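You operate a simulated robot arm through the tools that you are given. There is no shell and no other tool. Be economical: measure what you need, move in short steps, check, and stop when the job is done.

You are at the controls of a simulated robot arm. One attempt, no reset.

## Task
Put things in order on the yard table top. At the end: the pink cloth from the yard table top stands where the green soap bar stood; the green soap bar from the yard table top stands on top of the brown brick (carton); the white shaker (marked "SALT") from the yard table top stands on top of the blue wiping pad; the brown dark mill (marked "PEPPER") is on the brown small board; whatever was shut is shut again. Leave all else as you found it, and nothing knocked over.

The check looks at the end state, three seconds after you hand in, the way a careful person would. Anything else that was tipped, shoved, dropped, spilled or broken makes it a failure.

## Robot
A 6-joint arm with a two-finger parallel gripper, fixed in place. Base frame: the origin is at the foot of the arm, x ahead of it, y to its left, z up; the work surface is at about z = 0.76. Lengths are in m, angles in degrees, forces in N, time in s.
With the tool pointing down near the work surface it reaches from about 0.24 to 0.64 m from the base axis. Its first joint turns from -66.0 to 66.0 degrees. Payload 2.7 kg.
The TCP is the grasp point between the finger pads, 0.023 m short of the fingertips. In the tool frame z runs along the fingers and y along their closing line. The gripper opens to 0.094 m. The fingers are 0.038 m wide and 0.01 m thick; the gripper's body (0.054 by 0.096 m) begins 0.039 m behind the TCP.
Orientation is that of the tool frame in the base frame, as a unit quaternion [w, x, y, z]. With the fingers straight down and closing along the base's y, the tool's x points along the base's -x, its y along +y and its z along -z.

## Interface
- The arm moves only by the tool arm_command. Its argument "motion" is one flat list of numbers, 6 for each row, row after row: the shift along the base's x, y, z in units of 30 mm (1.0 is 30 mm), then the turn, a rotation vector about the base's x, y, z in units of 6 degrees (1.0 is 6 degrees). In form: [tx, ty, tz, ax, ay, az, tx, ty, tz, ax, ay, az, ...]. A call has 1 to 10 rows; each row shifts and turns the commanded pose from where the row before left it. "hand" is the gripper command, from -1 (shut) to 1 (fully open), values between in proportion, set as the call begins (left out, the last holds). A call with a number of a shift or a turn outside -1 to 1 is refused whole. Each row takes 0.2 s and may step no farther than 0.05 m and 8.6 degrees from the row before; otherwise, or with a gripper value out of range, the whole call is refused. A pose out of reach is approached as far as the arm can. The call stops where the force on the tool passes 40 N (or 10 N more than at its start, if that is more) or the arm is blocked; 0.2 s more then pass. The fingers move at their own pace (about 0.045 m/s each) and stop on an object; they squeeze with about 38 N. The grip force told is the motor's: it shows also when the fingers shut on nothing. Time passes only in rows, and 0.2 s behind the last, so rows that do not move let the fingers close. It gives the time, the measured TCP pose, the force on the tool (base axes), the opening and the grip force at its end, in the units of the frame above (readings bear some noise).
- Cameras (640 x 400 px; columns grow to the right, rows downward): "scene" is fixed at [0.0805, -0.443, 1.3853]; the picture's right is [0.71, -0.71, 0.00], its down [-0.51, -0.51, -0.70] and it looks along [0.49, 0.49, -0.72] (base axes); focal length 294 px, centre (320, 200). "wrist" rides on the gripper at [-0.039, 0, -0.044] in the tool frame; the picture's right is [0.00, -1.00, 0.00], its down [0.97, 0.00, -0.24] and it looks along [0.24, 0.00, 0.97] (tool axes); focal length 218 px, centre (320, 200).
- capture(camera): a new picture of that camera. It takes no simulated time.
- point_at(camera, pixels): for up to 12 pixels [column, row] of the newest picture of that camera ("zoom" is the newest enlarged one), the place [x, y, z] in the base frame of the surface seen there, good to about 0.002 m. It takes no simulated time.
- inspect(camera, box): a new picture of the part [left, top, right, bottom] of that camera's present view, enlarged. It takes no simulated time.
- job_done(): hands the job in; it is judged then, once.

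Work in short steps. Measure before you move; look again where a grasp or a placing could have gone wrong, and mend it. You have 80 turns and 46 pictures in all, those below and enlarged ones among them. Open the gripper and draw the arm clear of the work before you hand the job in, unless the task says otherwise; then end with one line.

The tools are called after ">>>" as name(argument=value, ...) on one line, values as JSON. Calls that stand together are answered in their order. arm_command: Moves the arm, as the interface text tells. Its arguments: {"type":"object","properties":{"motion":{"type":"array","items":{"type":"number"}},"hand":{"type":"number"}},"required":["motion"]} The other tools are called the same way: capture (camera) takes a picture; point_at (camera, pixels) gives the place of the surface under pixels of a picture; inspect (camera, box) takes an enlarged picture of a part of a camera's view; job_done () hands the job in.

At the start:

```text
clock: 0.0
tool_pos: [0.395, -0.0153, 1.0599]
tool_rot: [0.0, -0.002, 1.0, 0.001]
ft_force: [-0.2, 1.5, 0.2]
grip_width: 0.0936
grasp_force: 0.1
```

scene: 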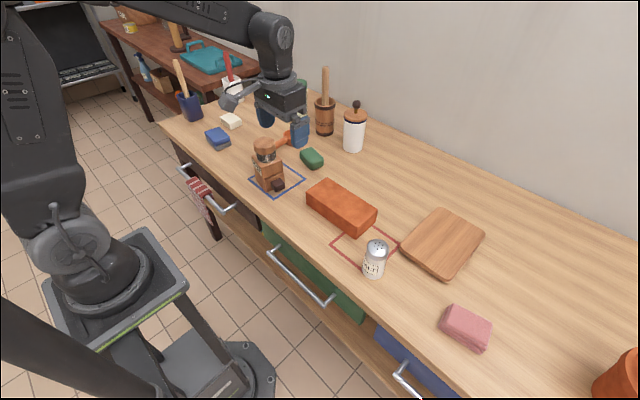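
wrist: 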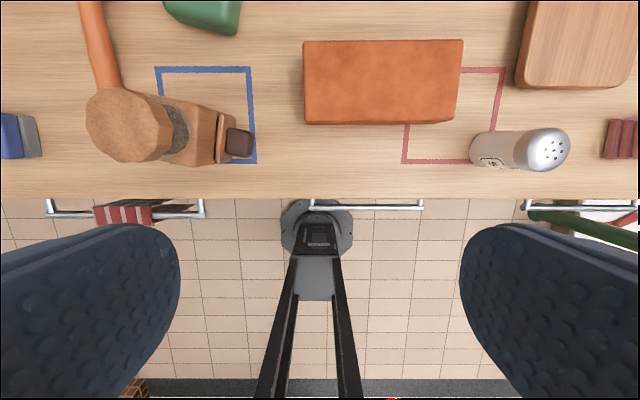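

I'll look at enlarged views of the scene to identify the objects.

>>> inspect(camera="scene", box=[160, 60, 400, 210])

>>> inspect(camera="scene", box=[240, 170, 560, 370])

```text
2.67 times, centred on (280, 135) of scene
```

zoom: 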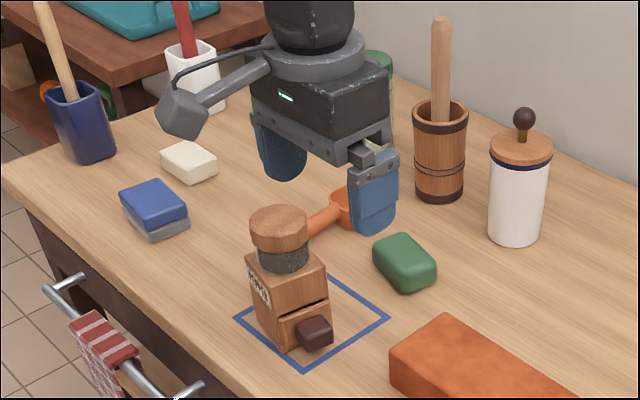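

```text
2.00 times, centred on (400, 270) of scene
```

zoom: 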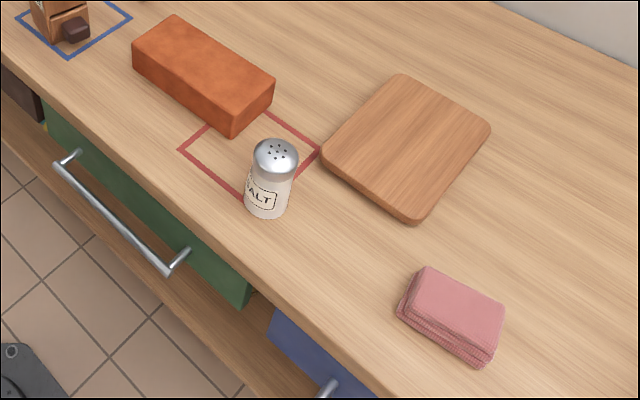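

Check the mill's label and the towel/drawer area; measure the tops.

>>> inspect(camera="scene", box=[235, 125, 315, 200])

>>> capture(camera="scene")

>>> inspect(camera="wrist", box=[60, 60, 280, 200])

>>> point_at(camera="scene", pixels=[[264, 144], [312, 153], [312, 162], [217, 134], [340, 200], [375, 252], [445, 240], [467, 320], [468, 335], [231, 120], [282, 140], [355, 240]])

```text
5.33 times, centred on (275, 162) of scene
```

zoom: 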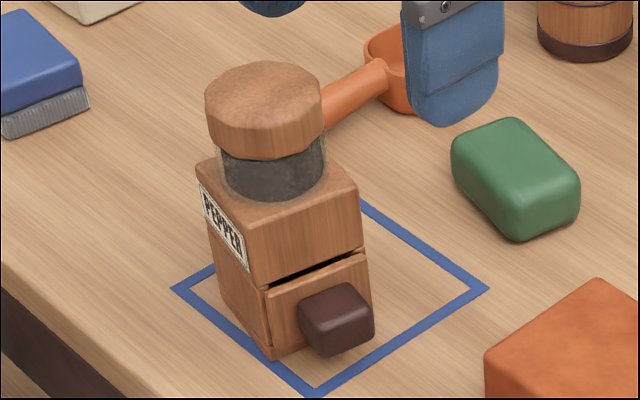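

```text
40 pictures are left
```

scene: 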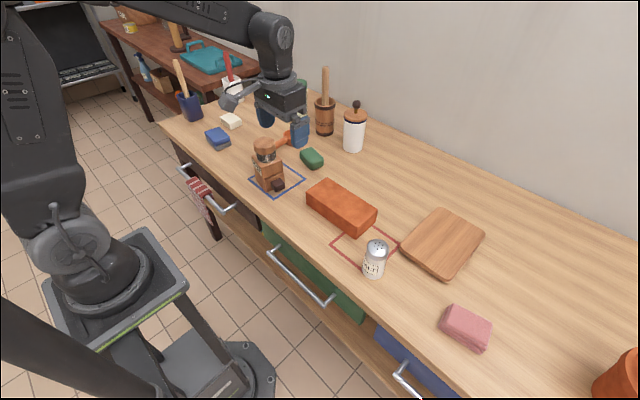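

```text
2.86 times, centred on (170, 130) of wrist
```

zoom: 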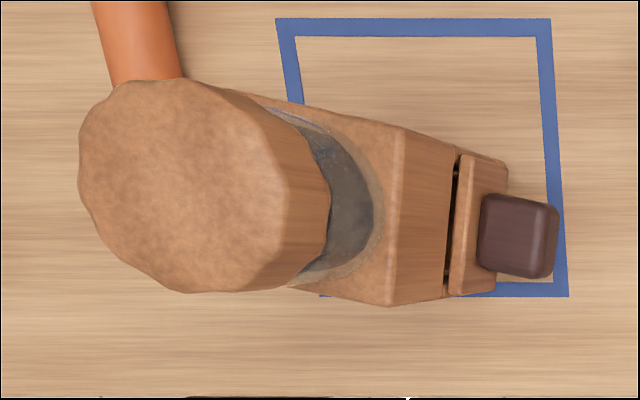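

```text
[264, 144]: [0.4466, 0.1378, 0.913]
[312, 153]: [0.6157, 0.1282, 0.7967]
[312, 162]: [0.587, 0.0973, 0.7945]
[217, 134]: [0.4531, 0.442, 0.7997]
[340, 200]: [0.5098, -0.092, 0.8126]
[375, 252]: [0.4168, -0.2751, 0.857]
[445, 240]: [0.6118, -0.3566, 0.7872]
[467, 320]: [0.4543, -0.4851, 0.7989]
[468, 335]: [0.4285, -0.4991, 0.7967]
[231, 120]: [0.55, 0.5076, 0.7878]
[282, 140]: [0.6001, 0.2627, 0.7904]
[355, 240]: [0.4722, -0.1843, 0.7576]
```

Everything needed stands on the table: the mill (264,150) is labelled PEPPER. I move above the mill to measure it from overhead.

>>> arm_command(motion=[0.3, 1, 0.5, 0, 0, 0, 0.3, 1, 0.5, 0, 0, 0, 0.3, 1, 0.5, 0, 0, 0, 0.3, 1, 0.5, 0, 0, 0, 0.3, 1, 0, 0, 0, 0], hand=1)

>>> capture(camera="wrist")

```text
clock: 1.2
tool_pos: [0.4388, 0.1339, 1.118]
tool_rot: [0.0, -0.002, 1.0, 0.0]
ft_force: [-0.7, 0.0, -0.2]
grip_width: 0.0938
grasp_force: 0.0
```

```text
38 pictures are left
```

wrist: 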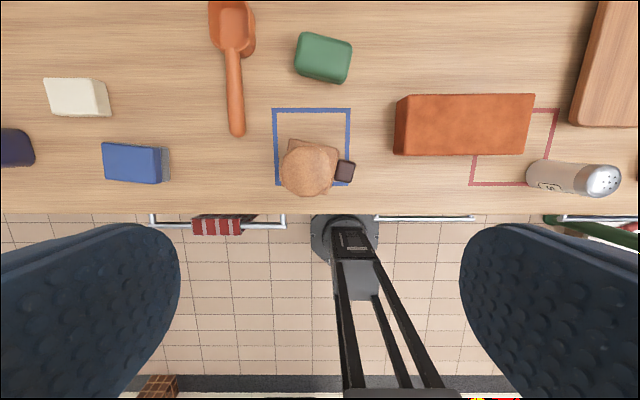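

The overhead view shows the cap at (306,170) and the knob at (345,170). I measure the cap, the body corner and the other objects.

>>> point_at(camera="wrist", pixels=[[306, 170], [283, 170], [330, 170], [306, 148], [306, 193], [291, 142], [336, 152], [345, 164], [346, 180], [322, 58], [465, 125], [132, 162]])

>>> inspect(camera="wrist", box=[260, 20, 380, 220])

```text
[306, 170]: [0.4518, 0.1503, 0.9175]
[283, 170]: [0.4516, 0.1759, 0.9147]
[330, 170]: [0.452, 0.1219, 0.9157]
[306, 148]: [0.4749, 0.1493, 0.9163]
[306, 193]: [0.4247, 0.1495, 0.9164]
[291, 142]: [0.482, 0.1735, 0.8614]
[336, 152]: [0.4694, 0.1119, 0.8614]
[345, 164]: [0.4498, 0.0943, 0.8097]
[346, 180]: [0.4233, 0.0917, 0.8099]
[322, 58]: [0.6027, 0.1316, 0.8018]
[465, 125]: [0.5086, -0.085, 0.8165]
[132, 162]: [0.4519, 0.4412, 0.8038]
```

```text
2.00 times, centred on (320, 120) of wrist
```

zoom: 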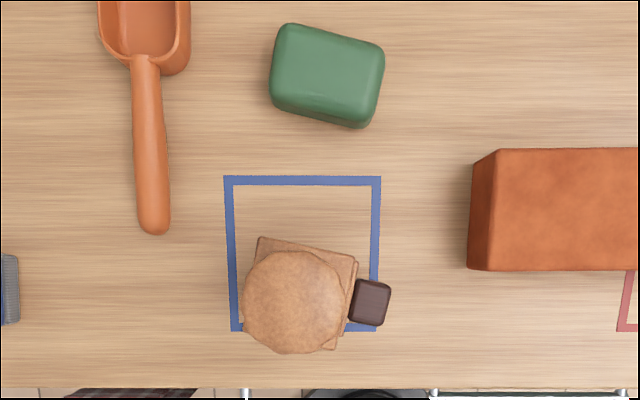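

The mill cap is centred at about (0.450,0.149) with a diameter of 0.055. I measure the board, cloth, pad, salt and brick outlines from the scene picture before planning reach.

>>> point_at(camera="scene", pixels=[[402, 242], [442, 274], [482, 237], [441, 210], [420, 262], [462, 257], [443, 325], [453, 308], [489, 326], [479, 343], [376, 245], [369, 275]])

>>> inspect(camera="scene", box=[190, 100, 254, 160])

```text
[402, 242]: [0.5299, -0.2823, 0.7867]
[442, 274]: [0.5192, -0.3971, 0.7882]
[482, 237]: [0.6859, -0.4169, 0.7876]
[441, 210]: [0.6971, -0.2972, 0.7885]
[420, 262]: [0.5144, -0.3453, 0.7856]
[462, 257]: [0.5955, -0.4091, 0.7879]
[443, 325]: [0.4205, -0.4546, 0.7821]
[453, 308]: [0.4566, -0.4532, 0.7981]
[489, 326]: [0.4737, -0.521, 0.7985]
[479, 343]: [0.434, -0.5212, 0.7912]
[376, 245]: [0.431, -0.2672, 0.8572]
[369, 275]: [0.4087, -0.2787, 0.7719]
```

```text
6.67 times, centred on (222, 130) of scene
```

zoom: 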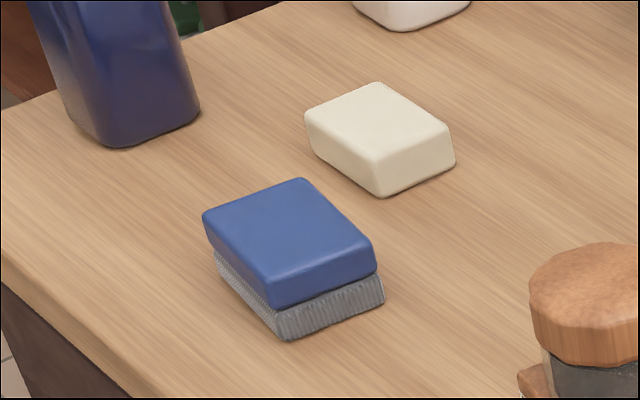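

I move over the cap centre and descend to TCP z≈0.895 with the gripper open.

>>> arm_command(motion=[0.37, 0.5, 0, 0, 0, 0, 0, 0, -1, 0, 0, 0, 0, 0, -1, 0, 0, 0, 0, 0, -1, 0, 0, 0, 0, 0, -1, 0, 0, 0, 0, 0, -1, 0, 0, 0, 0, 0, -0.8, 0, 0, 0, 0, 0, -0.8, 0, 0, 0, 0, 0, -0.8, 0, 0, 0], hand=1)

>>> capture(camera="scene")

```text
clock: 3.2
tool_pos: [0.4516, 0.1493, 0.898]
tool_rot: [0.0, -0.001, 1.0, 0.001]
ft_force: [-0.7, 0.4, -0.6]
grip_width: 0.0941
grasp_force: 0.1
```

```text
35 pictures are left
```

scene: 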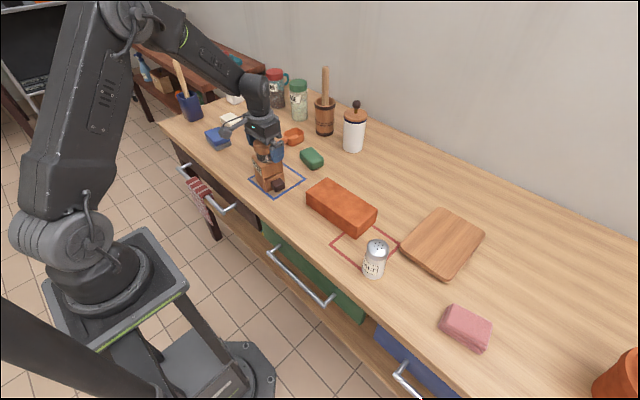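

The fingers straddle the cap, so I close and then lift a little.

>>> arm_command(motion=[0, 0, 0, 0, 0, 0, 0, 0, 0, 0, 0, 0, 0, 0, 0, 0, 0, 0, 0, 0, 0, 0, 0, 0, 0, 0, 0, 0, 0, 0], hand=-1)

>>> arm_command(motion=[0, 0, 0.3, 0, 0, 0, 0, 0, 0.4, 0, 0, 0, 0, 0, 0.5, 0, 0, 0, 0, 0, 0, 0, 0, 0])

>>> inspect(camera="scene", box=[200, 80, 360, 210])

```text
clock: 4.4
tool_pos: [0.4516, 0.1479, 0.8978]
tool_rot: [0.0, -0.001, 1.0, 0.0]
ft_force: [-0.6, 0.6, -0.5]
grip_width: 0.0599
grasp_force: 38.3
```

```text
clock: 5.4
tool_pos: [0.4513, 0.1489, 0.9338]
tool_rot: [0.0, -0.001, 1.0, 0.0]
ft_force: [0.9, 0.6, -3.9]
grip_width: 0.06
grasp_force: 37.9
```

```text
3.08 times, centred on (280, 145) of scene
```

zoom: 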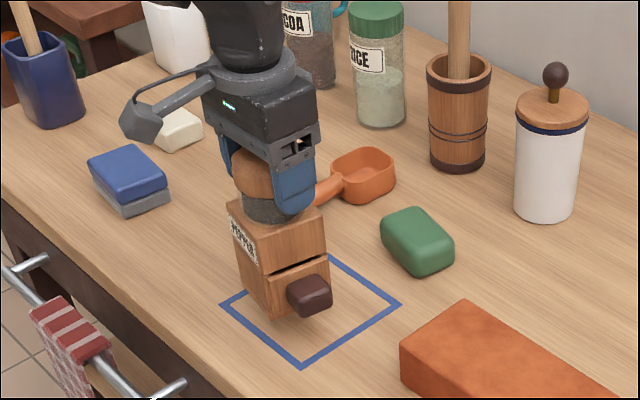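

The whole mill lifted in one piece (bottom ≈0.138 below TCP). I lift more and carry it toward the board.

>>> arm_command(motion=[0, 0, 0.8, 0, 0, 0, 0, 0, 1, 0, 0, 0, 0, -0.5, 1, 0, 0, 0, 0, -1, 0.4, 0, 0, 0, 0, -1, 0, 0, 0, 0, 0, -1, 0, 0, 0, 0, 0, -1, 0, 0, 0, 0, 0, -1, 0, 0, 0, 0, 0, -1, 0, 0, 0, 0, 0, -1, 0, 0, 0, 0])

>>> arm_command(motion=[0.2, -1, 0, 0, 0, 0, 0.4, -1, 0, 0, 0, 0, 0.4, -1, 0, 0, 0, 0, 0.5, -1, 0, 0, 0, 0, 0.5, -1, 0, 0, 0, 0, 0.5, -1, 0, 0, 0, 0, 0.5, -1, 0, 0, 0, 0, 0.6, -1, 0, 0, 0, 0, 0, -0.4, 0, 0, 0, 0])

>>> capture(camera="scene")

```text
clock: 7.6
tool_pos: [0.4515, -0.0755, 1.0298]
tool_rot: [0.0, 0.0, 1.0, 0.001]
ft_force: [-0.5, 0.2, -2.9]
grip_width: 0.06
grasp_force: 37.6
```

```text
clock: 9.6
tool_pos: [0.5373, -0.3176, 1.0227]
tool_rot: [-0.001, -0.001, 1.0, 0.002]
ft_force: [0.7, 0.2, -3.3]
grip_width: 0.06
grasp_force: 37.9
out of reach, approached as far as the arm can: row 8, 9
```

```text
33 pictures are left
```

scene: 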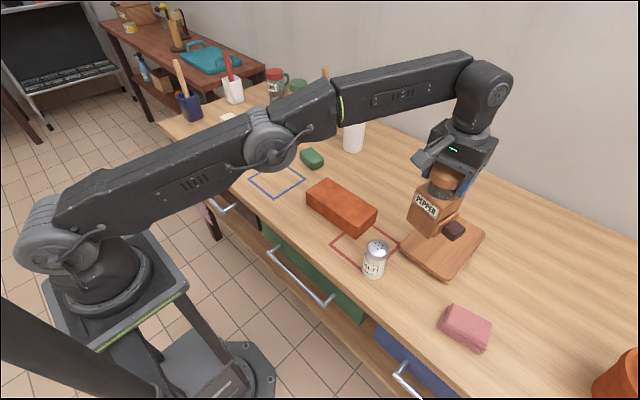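

Reach is limited at this height (r≈0.624); lower down should reach further. I descend partially and re-read.

>>> arm_command(motion=[0, 0, -1, 0, 0, 0, 0, 0, -1, 0, 0, 0, 0, 0, -0.4, 0, 0, 0, 0, 0, 0, 0, 0, 0])

```text
clock: 10.6
tool_pos: [0.5393, -0.3181, 0.9509]
tool_rot: [0.001, -0.001, 1.0, 0.0]
ft_force: [0.1, -0.7, -2.9]
grip_width: 0.06
grasp_force: 37.6
```

I push outward to about (0.562,-0.337) at this height to see the reach.

>>> arm_command(motion=[0.4, -0.3, -0.1, 0, 0, 0, 0.4, -0.3, -0.1, 0, 0, 0, 0, 0, 0, 0, 0, 0])

>>> inspect(camera="scene", box=[360, 150, 520, 290])

```text
clock: 11.4
tool_pos: [0.5497, -0.3301, 0.9431]
tool_rot: [0.0, -0.002, 1.0, 0.0]
ft_force: [0.5, 0.1, -2.8]
grip_width: 0.0596
grasp_force: 37.7
out of reach, approached as far as the arm can: row 2
```

```text
2.86 times, centred on (440, 220) of scene
```

zoom: 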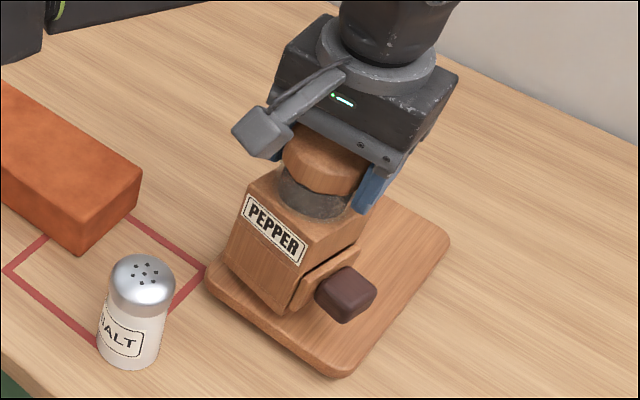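

At z 0.943 reach is r≈0.641. I lower slightly, turn 6° to align the mill with the board, and aim at (0.558,-0.324).

>>> arm_command(motion=[0, 0.2, -0.25, 0, 0, 0.5, 0.1, 0, 0, 0, 0, 0.5, 0.2, 0, 0, 0, 0, 0, 0, 0, 0, 0, 0, 0])

```text
clock: 12.4
tool_pos: [0.5551, -0.3203, 0.9369]
tool_rot: [0.001, -0.053, 0.999, 0.001]
ft_force: [0.2, -0.7, -2.4]
grip_width: 0.0594
grasp_force: 38.4
out of reach, approached as far as the arm can: row 3
```

I lower toward contact (expected at about z=0.926) and nudge out slightly.

>>> arm_command(motion=[0, 0, -0.15, 0, 0, 0, 0.1, -0.05, 0, 0, 0, 0, 0, 0, -0.1, 0, 0, 0, 0, 0, 0, 0, 0, 0])

>>> inspect(camera="scene", box=[380, 180, 500, 290])

```text
clock: 13.4
tool_pos: [0.5553, -0.3212, 0.9288]
tool_rot: [0.0, -0.053, 0.999, 0.001]
ft_force: [0.3, -0.2, -3.5]
grip_width: 0.06
grasp_force: 38.0
```

```text
3.64 times, centred on (440, 235) of scene
```

zoom: 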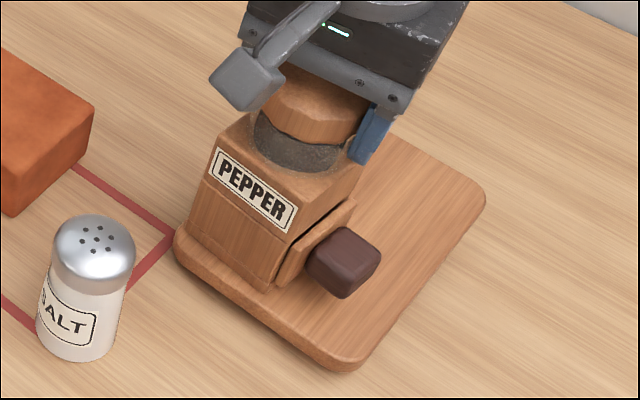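

The mill is within the board outline. I lower to contact in small steps.

>>> arm_command(motion=[0, 0, -0.06, 0, 0, 0, 0, 0, -0.06, 0, 0, 0, 0, 0, 0, 0, 0, 0])

```text
clock: 14.2
tool_pos: [0.5558, -0.3222, 0.9272]
tool_rot: [0.002, -0.053, 0.999, -0.001]
ft_force: [-2.6, 1.2, 14.5]
grip_width: 0.0601
grasp_force: 37.9
```

Contact (14 N upward). I ease off a hair, open, and rise.

>>> arm_command(motion=[0, 0, 0.04, 0, 0, 0, 0, 0, 0, 0, 0, 0, 0, 0, 0, 0, 0, 0], hand=1)

>>> arm_command(motion=[0, 0, 0.5, 0, 0, 0, 0, 0, 1, 0, 0, 0, -0.2, 0, 1, 0, 0, 0, -0.5, 0, 1, 0, 0, 0, -0.5, 0, 0.5, 0, 0, 0])

>>> capture(camera="wrist")

```text
clock: 15.0
tool_pos: [0.5556, -0.3208, 0.9272]
tool_rot: [0.0, -0.054, 0.999, 0.001]
ft_force: [-0.7, 1.4, 0.2]
grip_width: 0.0938
grasp_force: 0.1
```

```text
clock: 16.2
tool_pos: [0.5259, -0.3281, 1.051]
tool_rot: [-0.001, -0.053, 0.999, 0.001]
ft_force: [0.4, 0.5, 0.7]
grip_width: 0.0942
grasp_force: 0.1
out of reach, approached as far as the arm can: row 2, 4, 5
```

```text
30 pictures are left
```

wrist: 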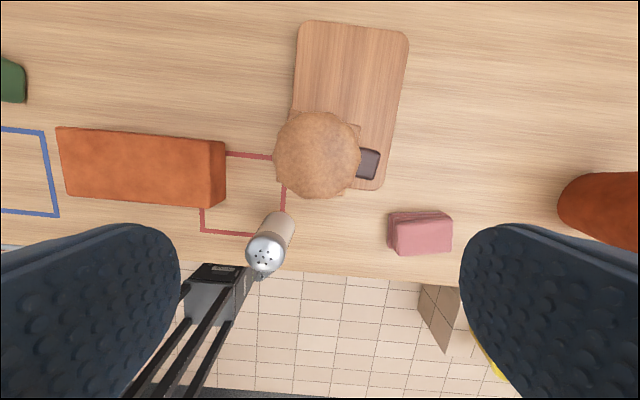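

The mill stands on the board. I measure the salt cap, the cloth and the mill's position in this picture.

>>> point_at(camera="wrist", pixels=[[266, 254], [248, 254], [285, 254], [275, 240], [420, 233], [392, 215], [447, 217], [449, 250], [396, 252], [318, 154], [285, 225], [318, 112]])

>>> inspect(camera="scene", box=[340, 180, 520, 360])

```text
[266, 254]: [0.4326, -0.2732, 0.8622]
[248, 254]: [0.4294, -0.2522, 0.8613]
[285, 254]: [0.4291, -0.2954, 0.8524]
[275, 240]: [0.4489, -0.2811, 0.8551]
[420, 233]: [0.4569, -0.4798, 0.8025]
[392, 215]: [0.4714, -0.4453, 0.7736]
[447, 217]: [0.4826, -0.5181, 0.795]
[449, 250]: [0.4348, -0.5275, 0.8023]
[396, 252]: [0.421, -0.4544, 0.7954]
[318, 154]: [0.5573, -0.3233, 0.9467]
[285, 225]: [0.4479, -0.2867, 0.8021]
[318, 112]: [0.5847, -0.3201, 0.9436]
```

```text
2.22 times, centred on (430, 270) of scene
```

zoom: 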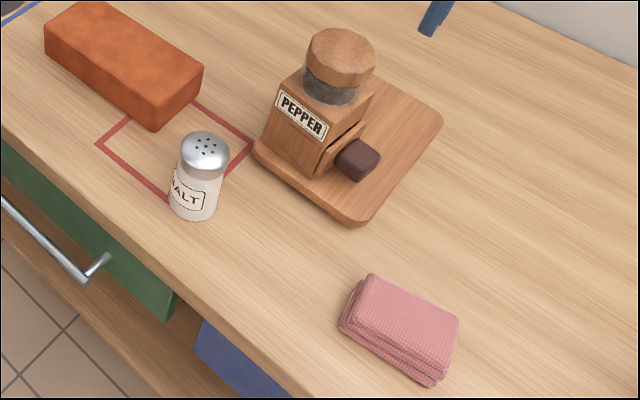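

The mill is upright on the board. I check where the grey side-piece of the hand is, so I know its clearance.

>>> capture(camera="scene")

```text
28 pictures are left
```

scene: 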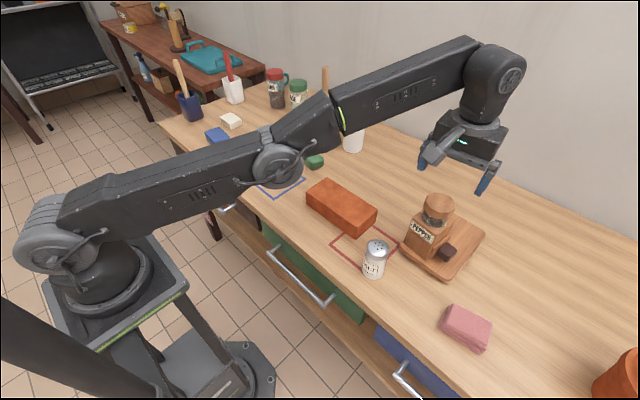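

>>> point_at(camera="scene", pixels=[[432, 153], [436, 146], [447, 137], [460, 142], [488, 178], [423, 156]])

```text
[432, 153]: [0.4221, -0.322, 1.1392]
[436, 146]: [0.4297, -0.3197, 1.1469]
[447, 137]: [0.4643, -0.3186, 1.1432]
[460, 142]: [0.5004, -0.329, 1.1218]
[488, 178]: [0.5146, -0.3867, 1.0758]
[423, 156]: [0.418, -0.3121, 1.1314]
```

The side piece points toward the base at TCP+0.08, which is harmless. I move over the salt and descend to z≈0.83.

>>> arm_command(motion=[-0.9, 0.3, 0, 0, 0, 0, -0.9, 0.5, 0, 0, 0, 0, -0.9, 0.5, 0, 0, 0, 0, -0.5, 0.5, -0.5, 0, 0, 0, 0, 0, -1, 0, 0, 0, 0, 0, -1, 0, 0, 0, 0, 0, -1, 0, 0, 0, 0, 0, -1, 0, 0, 0], hand=1)

>>> capture(camera="wrist")

```text
clock: 18.0
tool_pos: [0.4293, -0.2729, 0.9173]
tool_rot: [0.0, -0.054, 0.999, 0.001]
ft_force: [0.8, 0.0, 0.3]
grip_width: 0.094
grasp_force: 0.0
```

```text
27 pictures are left
```

wrist: 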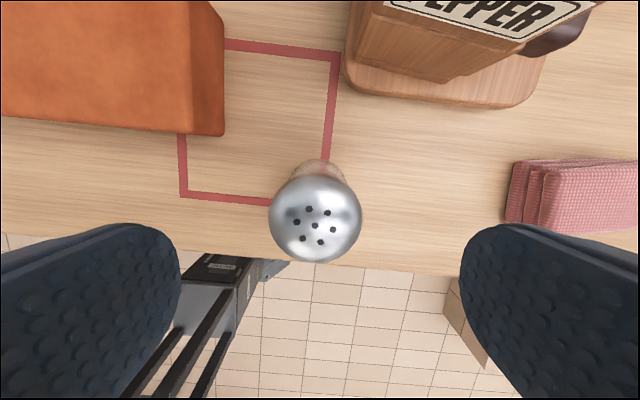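

The salt is centred between the fingers. I descend to 0.830 and grip.

>>> arm_command(motion=[0, 0, -1, 0, 0, 0, 0, 0, -1, 0, 0, 0, 0, 0, -0.9, 0, 0, 0, 0, 0, 0, 0, 0, 0])

>>> arm_command(motion=[0, 0, 0, 0, 0, 0, 0, 0, 0, 0, 0, 0, 0, 0, 0, 0, 0, 0, 0, 0, 0, 0, 0, 0, 0, 0, 0, 0, 0, 0], hand=-1)

>>> arm_command(motion=[0, 0, 0.4, 0, 0, 0, 0, 0, 1, 0, 0, 0, 0, 0, 1, 0, 0, 0, 0, 0, 1, 0, 0, 0, 0, 0, 1, 0, 0, 0])

>>> capture(camera="scene")

```text
clock: 19.0
tool_pos: [0.4307, -0.2712, 0.8285]
tool_rot: [0.002, -0.053, 0.999, 0.0]
ft_force: [-0.7, 0.1, -0.3]
grip_width: 0.094
grasp_force: 0.0
```

```text
clock: 20.2
tool_pos: [0.4309, -0.2732, 0.8282]
tool_rot: [0.0, -0.053, 0.999, 0.001]
ft_force: [0.1, 0.8, -0.3]
grip_width: 0.0482
grasp_force: 37.9
```

```text
clock: 21.4
tool_pos: [0.4322, -0.2736, 0.9642]
tool_rot: [0.0, -0.054, 0.999, 0.001]
ft_force: [0.8, -0.2, -0.9]
grip_width: 0.0482
grasp_force: 38.2
```

```text
26 pictures are left
```

scene: 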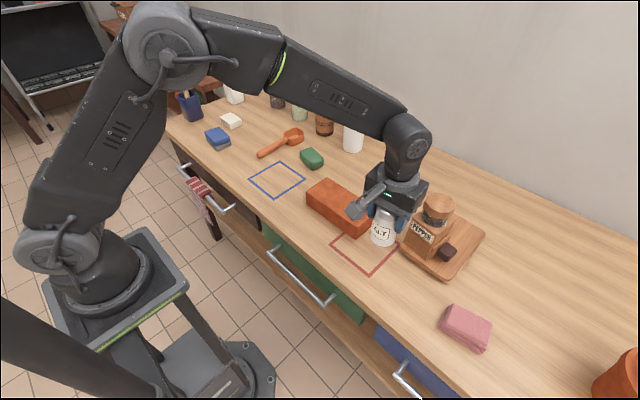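

The salt is held (bottom 0.069 below TCP). I measure the pad top again while starting the carry.

>>> point_at(camera="scene", pixels=[[219, 128], [206, 132], [229, 139], [215, 144], [217, 136], [312, 158], [231, 120]])

>>> arm_command(motion=[0, 1, 0.3, 0, 0, 0, 0, 1, 0.3, 0, 0, 0, 0, 1, 0.2, 0, 0, 0, 0, 1, 0, 0, 0, 0, 0, 1, 0, 0, 0, 0, 0, 1, 0, 0, 0, 0, 0, 1, 0, 0, 0, 0, 0, 1, 0, 0, 0, 0, 0, 1, 0, 0, 0, 0, 0, 1, 0, 0, 0, 0])

>>> arm_command(motion=[0, 1, 0, 0, 0, 0, 0, 1, 0, 0, 0, 0, 0, 1, 0, 0, 0, 0, 0, 1, 0, 0, 0, 0, 0, 1, 0, 0, 0, 0, 0, 1, 0, 0, 0, 0, 0, 1, 0, 0, 0, 0, 0, 1, 0, 0, 0, 0, 0, 1, 0, 0, 0, 0])

>>> capture(camera="wrist")

```text
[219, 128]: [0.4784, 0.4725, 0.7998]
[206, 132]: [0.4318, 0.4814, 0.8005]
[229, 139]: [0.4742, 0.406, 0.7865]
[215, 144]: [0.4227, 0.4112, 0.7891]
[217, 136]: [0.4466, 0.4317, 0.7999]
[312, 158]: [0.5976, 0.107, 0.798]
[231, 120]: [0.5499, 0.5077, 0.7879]
```

```text
clock: 23.6
tool_pos: [0.4312, 0.0268, 0.9831]
tool_rot: [0.0, -0.052, 0.999, 0.001]
ft_force: [1.0, 0.4, -1.3]
grip_width: 0.0481
grasp_force: 38.1
```

```text
clock: 25.6
tool_pos: [0.4294, 0.2974, 0.9837]
tool_rot: [0.0, -0.054, 0.999, 0.0]
ft_force: [0.3, 0.6, -1.5]
grip_width: 0.0483
grasp_force: 37.8
```

```text
25 pictures are left
```

wrist: 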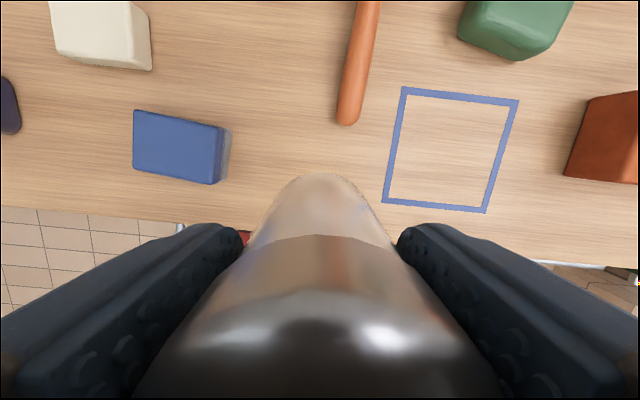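

>>> point_at(camera="wrist", pixels=[[136, 113], [220, 128], [212, 180], [136, 165], [176, 146]])

```text
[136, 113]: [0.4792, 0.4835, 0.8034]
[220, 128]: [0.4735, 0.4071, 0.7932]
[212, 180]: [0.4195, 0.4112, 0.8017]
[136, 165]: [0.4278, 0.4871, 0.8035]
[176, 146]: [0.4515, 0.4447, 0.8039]
```

The pad centre is (0.4505,0.447) with its top at 0.803. I move over it and lower to just above.

>>> arm_command(motion=[0.3, 1, 0, 0, 0, 0, 0.4, 1, -0.4, 0, 0, 0, 0, 1, -0.5, 0, 0, 0, 0, 1, -0.5, 0, 0, 0, 0, 1, -0.5, 0, 0, 0, 0, 0, -0.8, 0, 0, 0, 0, 0, -0.5, 0, 0, 0, 0, 0, 0, 0, 0, 0])

>>> inspect(camera="scene", box=[180, 70, 270, 170])

>>> inspect(camera="wrist", box=[160, 80, 480, 280])

```text
clock: 27.4
tool_pos: [0.4507, 0.4492, 0.8888]
tool_rot: [0.0, -0.054, 0.999, 0.0]
ft_force: [0.6, 0.4, -0.9]
grip_width: 0.0482
grasp_force: 37.7
```

```text
4.00 times, centred on (225, 120) of scene
```

zoom: 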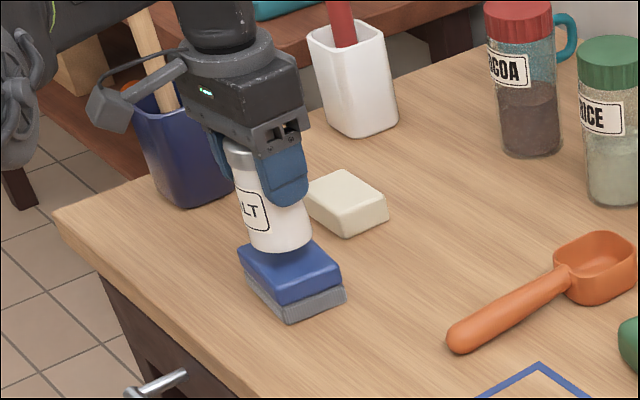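

```text
2.00 times, centred on (320, 180) of wrist
```

zoom: 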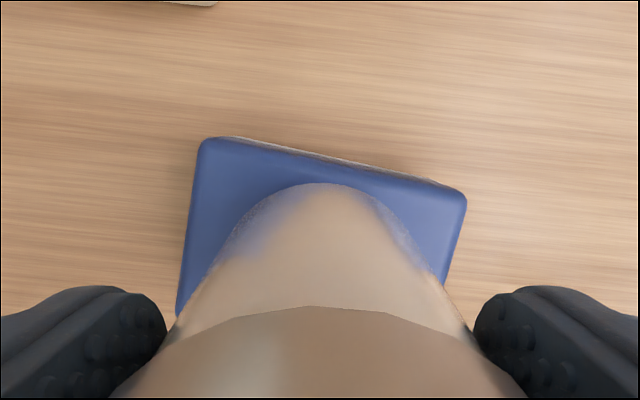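

The salt is over the pad and well centred. I lower to contact.

>>> arm_command(motion=[0, -0.05, -0.3, 0, 0, 0, 0, 0, -0.15, 0, 0, 0, 0, 0, -0.06, 0, 0, 0, 0, 0, 0, 0, 0, 0])

```text
clock: 28.4
tool_pos: [0.4514, 0.4468, 0.8716]
tool_rot: [0.0, -0.053, 0.999, 0.0]
ft_force: [0.0, -0.7, -1.7]
grip_width: 0.0483
grasp_force: 38.1
```

>>> arm_command(motion=[0, 0, -0.05, 0, 0, 0, 0, 0, -0.05, 0, 0, 0, 0, 0, 0, 0, 0, 0])

```text
clock: 29.2
tool_pos: [0.4518, 0.4451, 0.8705]
tool_rot: [0.0, -0.054, 0.999, 0.0]
ft_force: [-0.4, -0.3, -0.7]
grip_width: 0.0479
grasp_force: 37.7
```

No contact yet at 0.870, so I keep lowering in small steps.

>>> arm_command(motion=[0, 0, -0.05, 0, 0, 0, 0, 0, -0.05, 0, 0, 0, 0, 0, 0, 0, 0, 0])

>>> inspect(camera="scene", box=[190, 90, 260, 160])

```text
clock: 30.0
tool_pos: [0.4519, 0.4471, 0.8713]
tool_rot: [0.002, -0.053, 0.999, 0.002]
ft_force: [-3.3, -5.4, 21.4]
grip_width: 0.0481
grasp_force: 37.7
```

```text
5.71 times, centred on (225, 125) of scene
```

zoom: 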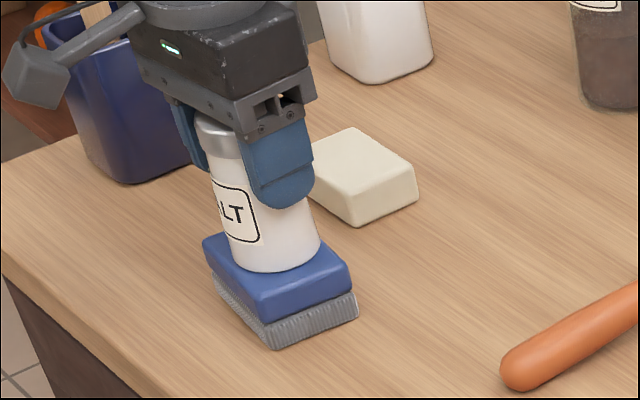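

Contact (21 N). I relax slightly, open, and rise straight up.

>>> arm_command(motion=[0, 0, 0.06, 0, 0, 0, 0, 0, 0, 0, 0, 0, 0, 0, 0, 0, 0, 0, 0, 0, 0, 0, 0, 0], hand=1)

>>> arm_command(motion=[0, 0, 0.5, 0, 0, 0, 0, 0, 1, 0, 0, 0, 0, 0, 1, 0, 0, 0, 0, 0, 1, 0, 0, 0, 0, -1, 0, 0, 0, 0, 0, -1, 0, 0, 0, 0, 0.5, -1, 0, 0, 0, 0, 0.5, -1, 0, 0, 0, 0, 0.5, -1, 0, 0, 0, 0, 0.5, -1, 0, 0, 0, 0])

>>> arm_command(motion=[0.5, -1, 0, 0, 0, 0, 0.5, -1, 0, 0, 0, 0, 0.5, -1, 0, 0, 0, 0, 0.5, -1, 0, 0, 0, 0])

>>> capture(camera="wrist")

>>> inspect(camera="scene", box=[180, 80, 300, 180])

```text
clock: 31.0
tool_pos: [0.4522, 0.4469, 0.8694]
tool_rot: [0.0, -0.053, 0.999, 0.0]
ft_force: [0.3, -0.3, 0.0]
grip_width: 0.0941
grasp_force: 0.1
```

```text
clock: 33.2
tool_pos: [0.5133, 0.2667, 0.9744]
tool_rot: [0.001, -0.053, 0.999, 0.001]
ft_force: [-0.8, 0.0, -0.4]
grip_width: 0.0941
grasp_force: 0.1
```

```text
clock: 34.2
tool_pos: [0.5706, 0.1471, 0.9753]
tool_rot: [0.001, -0.053, 0.999, 0.001]
ft_force: [0.4, 0.6, 0.2]
grip_width: 0.094
grasp_force: 0.0
```

```text
21 pictures are left
```

wrist: 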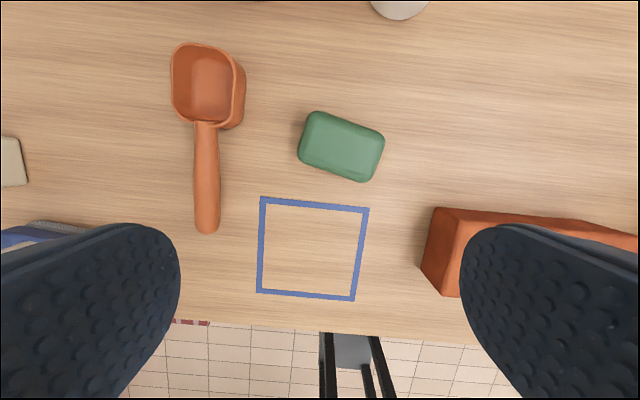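

```text
4.00 times, centred on (240, 130) of scene
```

zoom: 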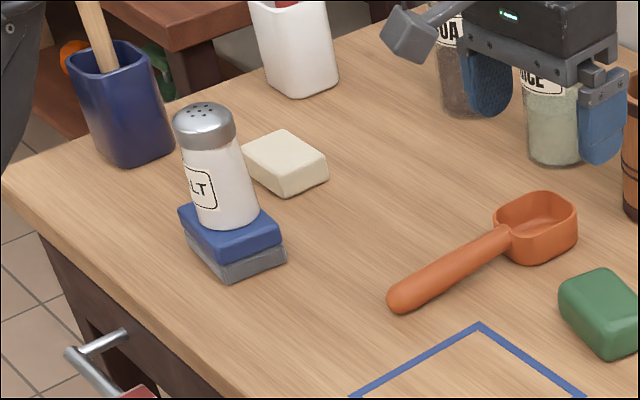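

The salt stands on the pad. I measure the soap corners and the brick edge.

>>> point_at(camera="wrist", pixels=[[342, 145], [313, 114], [382, 136], [367, 177], [301, 155], [312, 132], [375, 157], [347, 125], [335, 165], [440, 210], [445, 290]])

>>> point_at(camera="scene", pixels=[[308, 190], [326, 181], [375, 209], [357, 228], [341, 202]])

```text
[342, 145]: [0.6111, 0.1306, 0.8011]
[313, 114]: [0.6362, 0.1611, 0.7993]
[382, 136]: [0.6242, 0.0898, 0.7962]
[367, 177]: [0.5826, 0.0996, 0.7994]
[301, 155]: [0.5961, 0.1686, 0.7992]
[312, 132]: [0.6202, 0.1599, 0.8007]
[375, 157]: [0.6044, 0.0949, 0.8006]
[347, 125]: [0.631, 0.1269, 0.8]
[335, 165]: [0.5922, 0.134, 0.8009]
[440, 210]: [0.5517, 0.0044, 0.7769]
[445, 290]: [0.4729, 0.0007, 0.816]
```

```text
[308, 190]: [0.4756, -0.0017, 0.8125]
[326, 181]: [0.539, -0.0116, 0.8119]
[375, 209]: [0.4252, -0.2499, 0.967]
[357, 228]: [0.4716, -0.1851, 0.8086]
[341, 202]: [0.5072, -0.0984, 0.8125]
```

The soap centre is (0.610,0.130), with its long axis about 79° from x and about 0.075 long. I turn -17° so the closing line follows its length and go above it.

>>> arm_command(motion=[0, -0.57, -0.5, 0, 0, -1, 0.4, 0, -0.5, 0, 0, -1, 0.5, 0, -0.5, 0, 0, -0.83, 0.4, 0, -0.7, 0, 0, 0, 0, 0, -0.5, 0, 0, 0], hand=1)

>>> capture(camera="wrist")

```text
clock: 35.4
tool_pos: [0.6107, 0.1301, 0.8942]
tool_rot: [0.0, 0.097, 0.995, 0.0]
ft_force: [-0.2, 0.2, -0.2]
grip_width: 0.0941
grasp_force: 0.0
```

```text
19 pictures are left
```

wrist: 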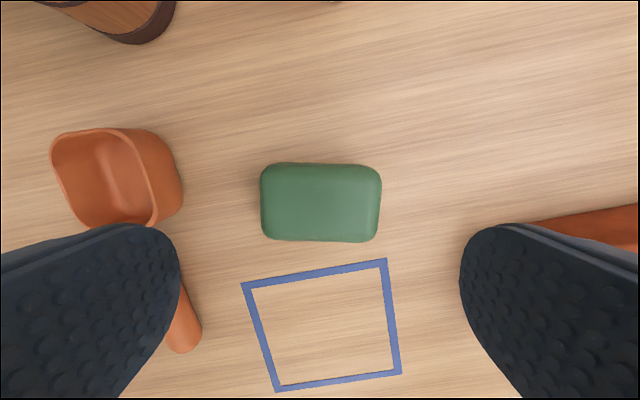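

Aligned and centred. I descend to z≈0.784 and grip.

>>> arm_command(motion=[0, 0, -1, 0, 0, 0, 0, 0, -1, 0, 0, 0, 0, 0, -1, 0, 0, 0, 0, 0, -0.65, 0, 0, 0, 0, 0, 0, 0, 0, 0])

>>> arm_command(motion=[0, 0, 0, 0, 0, 0, 0, 0, 0, 0, 0, 0, 0, 0, 0, 0, 0, 0], hand=-1)

>>> arm_command(motion=[0, 0, 0.3, 0, 0, 0, 0, 0, 1, 0, 0, 0, 0, 0, 1, 0, 0, 0, 0, 0, 1, 0, 0, 0])

>>> capture(camera="wrist")

```text
clock: 36.6
tool_pos: [0.6104, 0.1297, 0.7837]
tool_rot: [0.0, 0.095, 0.995, 0.001]
ft_force: [0.6, 0.4, -0.5]
grip_width: 0.0938
grasp_force: 0.1
```

```text
clock: 37.4
tool_pos: [0.6097, 0.1297, 0.7833]
tool_rot: [0.001, 0.095, 0.996, 0.001]
ft_force: [0.8, 1.1, -0.5]
grip_width: 0.0847
grasp_force: 37.8
```

```text
clock: 38.4
tool_pos: [0.6103, 0.1273, 0.8824]
tool_rot: [0.0, 0.095, 0.995, 0.0]
ft_force: [0.6, -0.3, -1.6]
grip_width: 0.0846
grasp_force: 38.2
```

```text
18 pictures are left
```

wrist: 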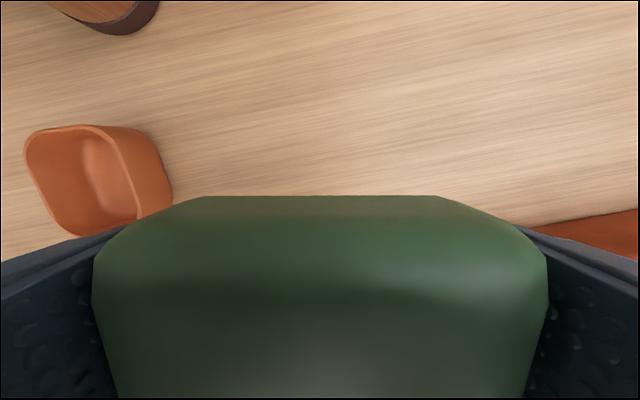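

The soap is held, with its bottom ≈0.024 below TCP. The brick centre is about (0.507,-0.093) and its top ≈0.814, so I carry the soap there and turn it +11° to align.

>>> arm_command(motion=[-0.3, -0.6, 0.3, 0, 0, 0.6, -0.4, -0.85, 0.2, 0, 0, 0.6, -0.4, -0.85, 0, 0, 0, 0.63, -0.4, -0.85, 0, 0, 0, 0, -0.4, -0.85, 0, 0, 0, 0, -0.4, -0.85, 0, 0, 0, 0, -0.4, -0.85, 0, 0, 0, 0, -0.4, -0.8, 0, 0, 0, 0, -0.33, -0.75, -0.3, 0, 0, 0, 0, 0, -0.5, 0, 0, 0])

>>> capture(camera="scene")

```text
clock: 40.6
tool_pos: [0.5056, -0.0885, 0.8742]
tool_rot: [0.0, -0.002, 1.0, 0.001]
ft_force: [0.2, -0.3, -2.1]
grip_width: 0.0846
grasp_force: 37.5
```

```text
17 pictures are left
```

scene: 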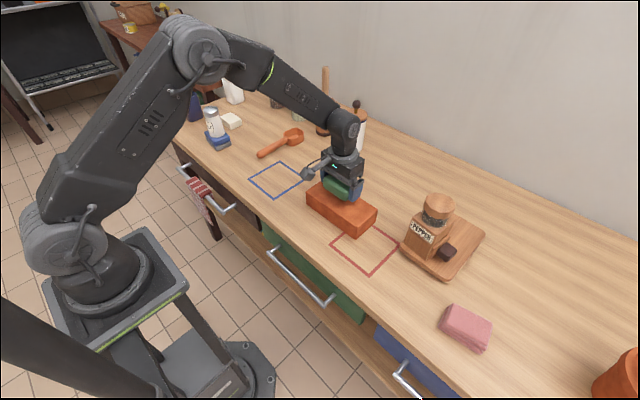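

The soap is above the brick. I lower toward 0.838 in decreasing steps.

>>> arm_command(motion=[0, -0.1, -0.7, 0, 0, 0, 0, 0, -0.3, 0, 0, 0, 0, 0, -0.07, 0, 0, 0, 0, 0, -0.04, 0, 0, 0, 0, 0, 0, 0, 0, 0])

```text
clock: 41.8
tool_pos: [0.5085, -0.092, 0.8424]
tool_rot: [0.0, -0.001, 1.0, 0.001]
ft_force: [0.9, 0.1, -1.1]
grip_width: 0.0847
grasp_force: 37.6
```

>>> arm_command(motion=[0, 0, -0.06, 0, 0, 0, 0, 0, -0.05, 0, 0, 0, 0, 0, 0, 0, 0, 0])

>>> inspect(camera="scene", box=[290, 130, 400, 250])

```text
clock: 42.6
tool_pos: [0.5087, -0.0928, 0.8379]
tool_rot: [0.002, -0.002, 1.0, 0.001]
ft_force: [-7.8, 0.7, 22.3]
grip_width: 0.0845
grasp_force: 38.2
```

```text
3.33 times, centred on (345, 190) of scene
```

zoom: 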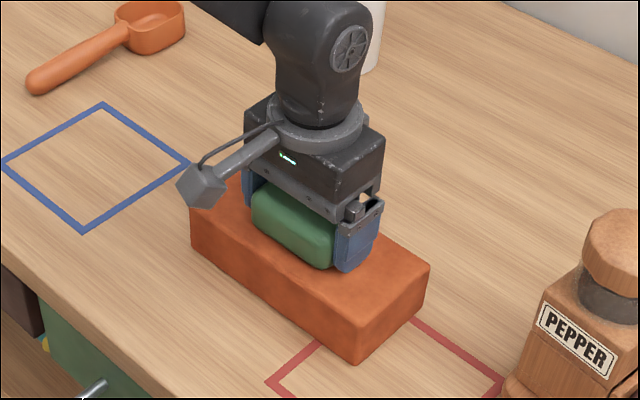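

Contact (22 N). I relax, open, rise, and travel toward the cloth, keeping clear of the mill.

>>> arm_command(motion=[0, 0, 0.05, 0, 0, 0, 0, 0, 0, 0, 0, 0, 0, 0, 0, 0, 0, 0], hand=1)

>>> arm_command(motion=[0, 0, 0.4, 0, 0, 0, 0, 0, 0.8, 0, 0, 0, -0.5, 0, 1, 0, 0, 0, -0.5, -0.5, 1, 0, 0, 0, -0.6, -1, 1, 0, 0, 0, -0.6, -1, 0.5, 0, 0, 0, -0.5, -1, 0, 0, 0, 0, 0, -1, 0, 0, 0, 0, 0, -1, 0, 0, 0, 0, 0, -1, 0, 0, 0, 0])

>>> arm_command(motion=[0, -1, 0, 0, 0, 0, 0, -1, 0, 0, 0, 0, 0, -1, 0, 0, 0, 0, 0, -1, 0, 0, 0, 0])

>>> capture(camera="wrist")

>>> capture(camera="scene")

```text
clock: 43.4
tool_pos: [0.508, -0.0919, 0.8379]
tool_rot: [0.0, 0.0, 1.0, 0.002]
ft_force: [0.8, 1.2, 2.0]
grip_width: 0.0933
grasp_force: 0.1
```

```text
clock: 45.6
tool_pos: [0.4266, -0.2871, 0.9815]
tool_rot: [0.001, -0.001, 1.0, 0.0]
ft_force: [-0.2, -0.3, -0.7]
grip_width: 0.094
grasp_force: 0.0
```

```text
clock: 46.6
tool_pos: [0.425, -0.4072, 0.9796]
tool_rot: [0.0, 0.0, 1.0, 0.001]
ft_force: [-1.0, -0.4, 0.3]
grip_width: 0.0937
grasp_force: 0.0
```

```text
15 pictures are left
```

wrist: 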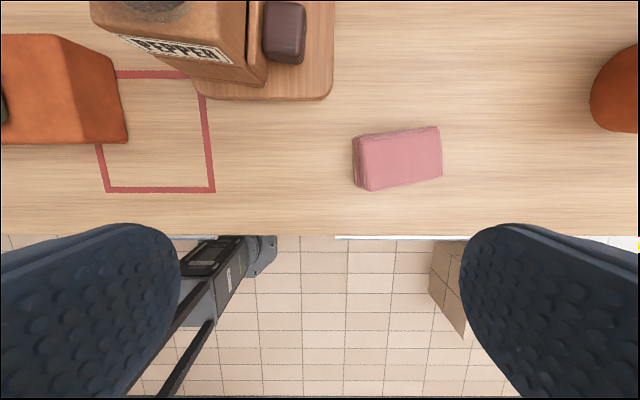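

```text
14 pictures are left
```

scene: 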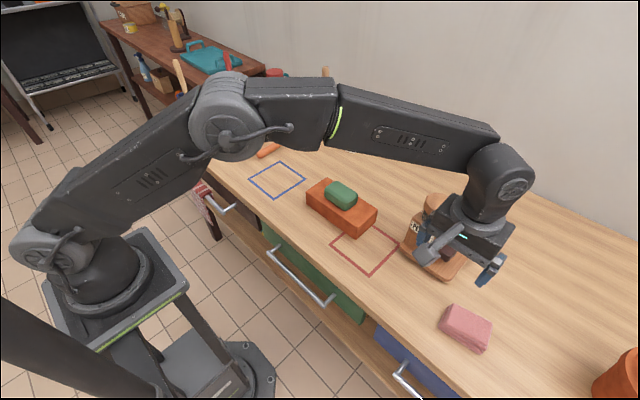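

The soap is on the brick. I measure the cloth's corners.

>>> point_at(camera="wrist", pixels=[[401, 160], [360, 140], [437, 129], [440, 176], [368, 187], [356, 165], [360, 180], [400, 135], [404, 182]])

>>> inspect(camera="wrist", box=[320, 100, 480, 220])

```text
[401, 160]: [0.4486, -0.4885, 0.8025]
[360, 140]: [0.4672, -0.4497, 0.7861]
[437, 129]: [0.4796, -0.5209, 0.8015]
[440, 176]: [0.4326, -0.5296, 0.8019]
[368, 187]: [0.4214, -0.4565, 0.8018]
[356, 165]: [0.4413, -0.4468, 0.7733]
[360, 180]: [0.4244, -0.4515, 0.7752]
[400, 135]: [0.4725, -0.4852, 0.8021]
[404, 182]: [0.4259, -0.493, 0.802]
```

```text
3.33 times, centred on (400, 160) of wrist
```

zoom: 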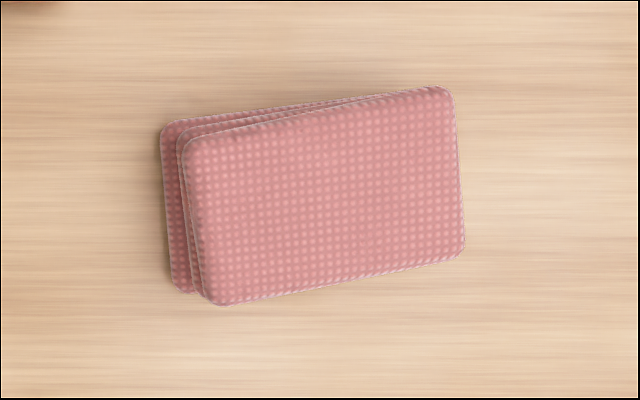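

The cloth's footprint centre is about (0.449,-0.486), long axis at 98.7°, length ≈0.082. It is at the reach limit, so I yaw +8.7° and tilt 12° outward about the closing axis, then hover above.

>>> arm_command(motion=[0, 0, -0.6, 0, 0, 0.75, 0, 0, -0.6, 0, 0, 0.7, 0, 0, -0.6, 0.15, -0.98, 0, 0, 0, -0.6, 0.15, -0.98, 0, 0.13, -0.65, -0.3, 0, 0, 0, 0.13, -0.65, -0.3, 0, 0, 0, 0.13, -0.65, -0.3, 0, 0, 0, 0.14, -0.69, -0.2, 0, 0, 0, 0, 0, 0, 0, 0, 0], hand=1)

>>> capture(camera="wrist")

```text
clock: 48.6
tool_pos: [0.4439, -0.4865, 0.8752]
tool_rot: [0.104, -0.076, 0.992, 0.008]
ft_force: [-0.2, 0.4, 0.2]
grip_width: 0.0939
grasp_force: 0.1
```

```text
12 pictures are left
```

wrist: 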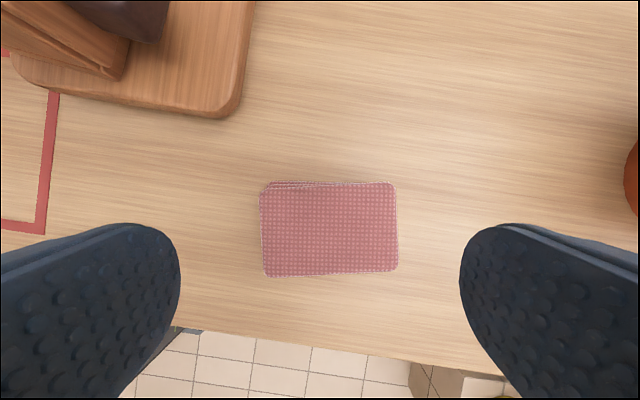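

The cloth appears centred at column 330, slightly toward −y. I measure it precisely.

>>> point_at(camera="wrist", pixels=[[264, 230], [395, 228], [330, 230], [330, 185], [330, 270], [262, 205], [266, 265], [393, 190], [395, 262]])

```text
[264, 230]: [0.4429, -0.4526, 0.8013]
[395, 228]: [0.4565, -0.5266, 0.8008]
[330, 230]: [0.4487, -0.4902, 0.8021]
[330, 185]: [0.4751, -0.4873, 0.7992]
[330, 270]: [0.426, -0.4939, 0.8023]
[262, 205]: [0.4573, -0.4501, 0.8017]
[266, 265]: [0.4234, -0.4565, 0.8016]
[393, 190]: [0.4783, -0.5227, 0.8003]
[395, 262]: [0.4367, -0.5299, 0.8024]
```

Including the lower layers the centre is within 2 mm. I shift y by −2 mm and descend to z≈0.792.

>>> arm_command(motion=[0, -0.07, -0.8, 0, 0, 0, 0, 0, -0.8, 0, 0, 0, 0, 0, -0.6, 0, 0, 0, 0, 0, -0.55, 0, 0, 0, 0, 0, 0, 0, 0, 0])

>>> inspect(camera="scene", box=[400, 240, 540, 380])

```text
clock: 49.5
tool_pos: [0.4446, -0.4956, 0.8231]
tool_rot: [0.111, -0.077, 0.991, -0.008]
ft_force: [-1.9, -0.9, 3.9]
grip_width: 0.0941
grasp_force: 0.1
stopped in row 4: the force on the tool passed its limit (the readings are from after the stop); the commanded pose is now the measured one
```

```text
2.86 times, centred on (470, 310) of scene
```

zoom: 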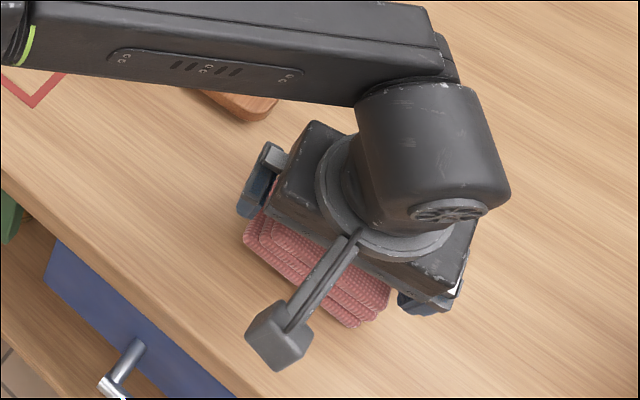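

A contact stopped the descent at z=0.823 with the tool pushed 7 mm to −y. The +y fingertip probably landed on the cloth's edge, so I rise and look.

>>> arm_command(motion=[0, 0, 0.5, 0, 0, 0, 0, 0, 0.7, 0, 0, 0, 0, 0, 0.55, 0, 0, 0, 0, 0, 0, 0, 0, 0])

>>> capture(camera="wrist")

```text
clock: 50.5
tool_pos: [0.4446, -0.4936, 0.875]
tool_rot: [0.111, -0.077, 0.991, -0.007]
ft_force: [-0.3, -0.1, 0.2]
grip_width: 0.0942
grasp_force: 0.0
```

```text
10 pictures are left
```

wrist: 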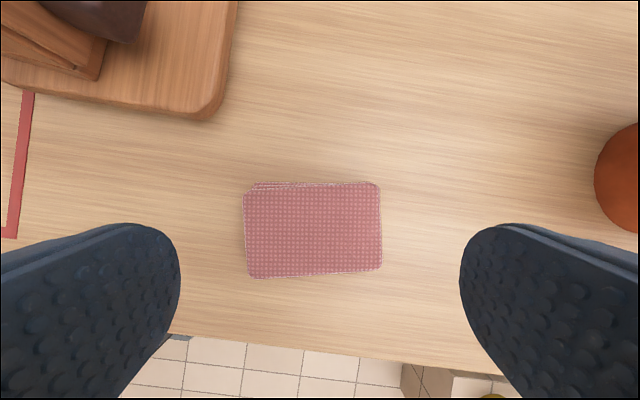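

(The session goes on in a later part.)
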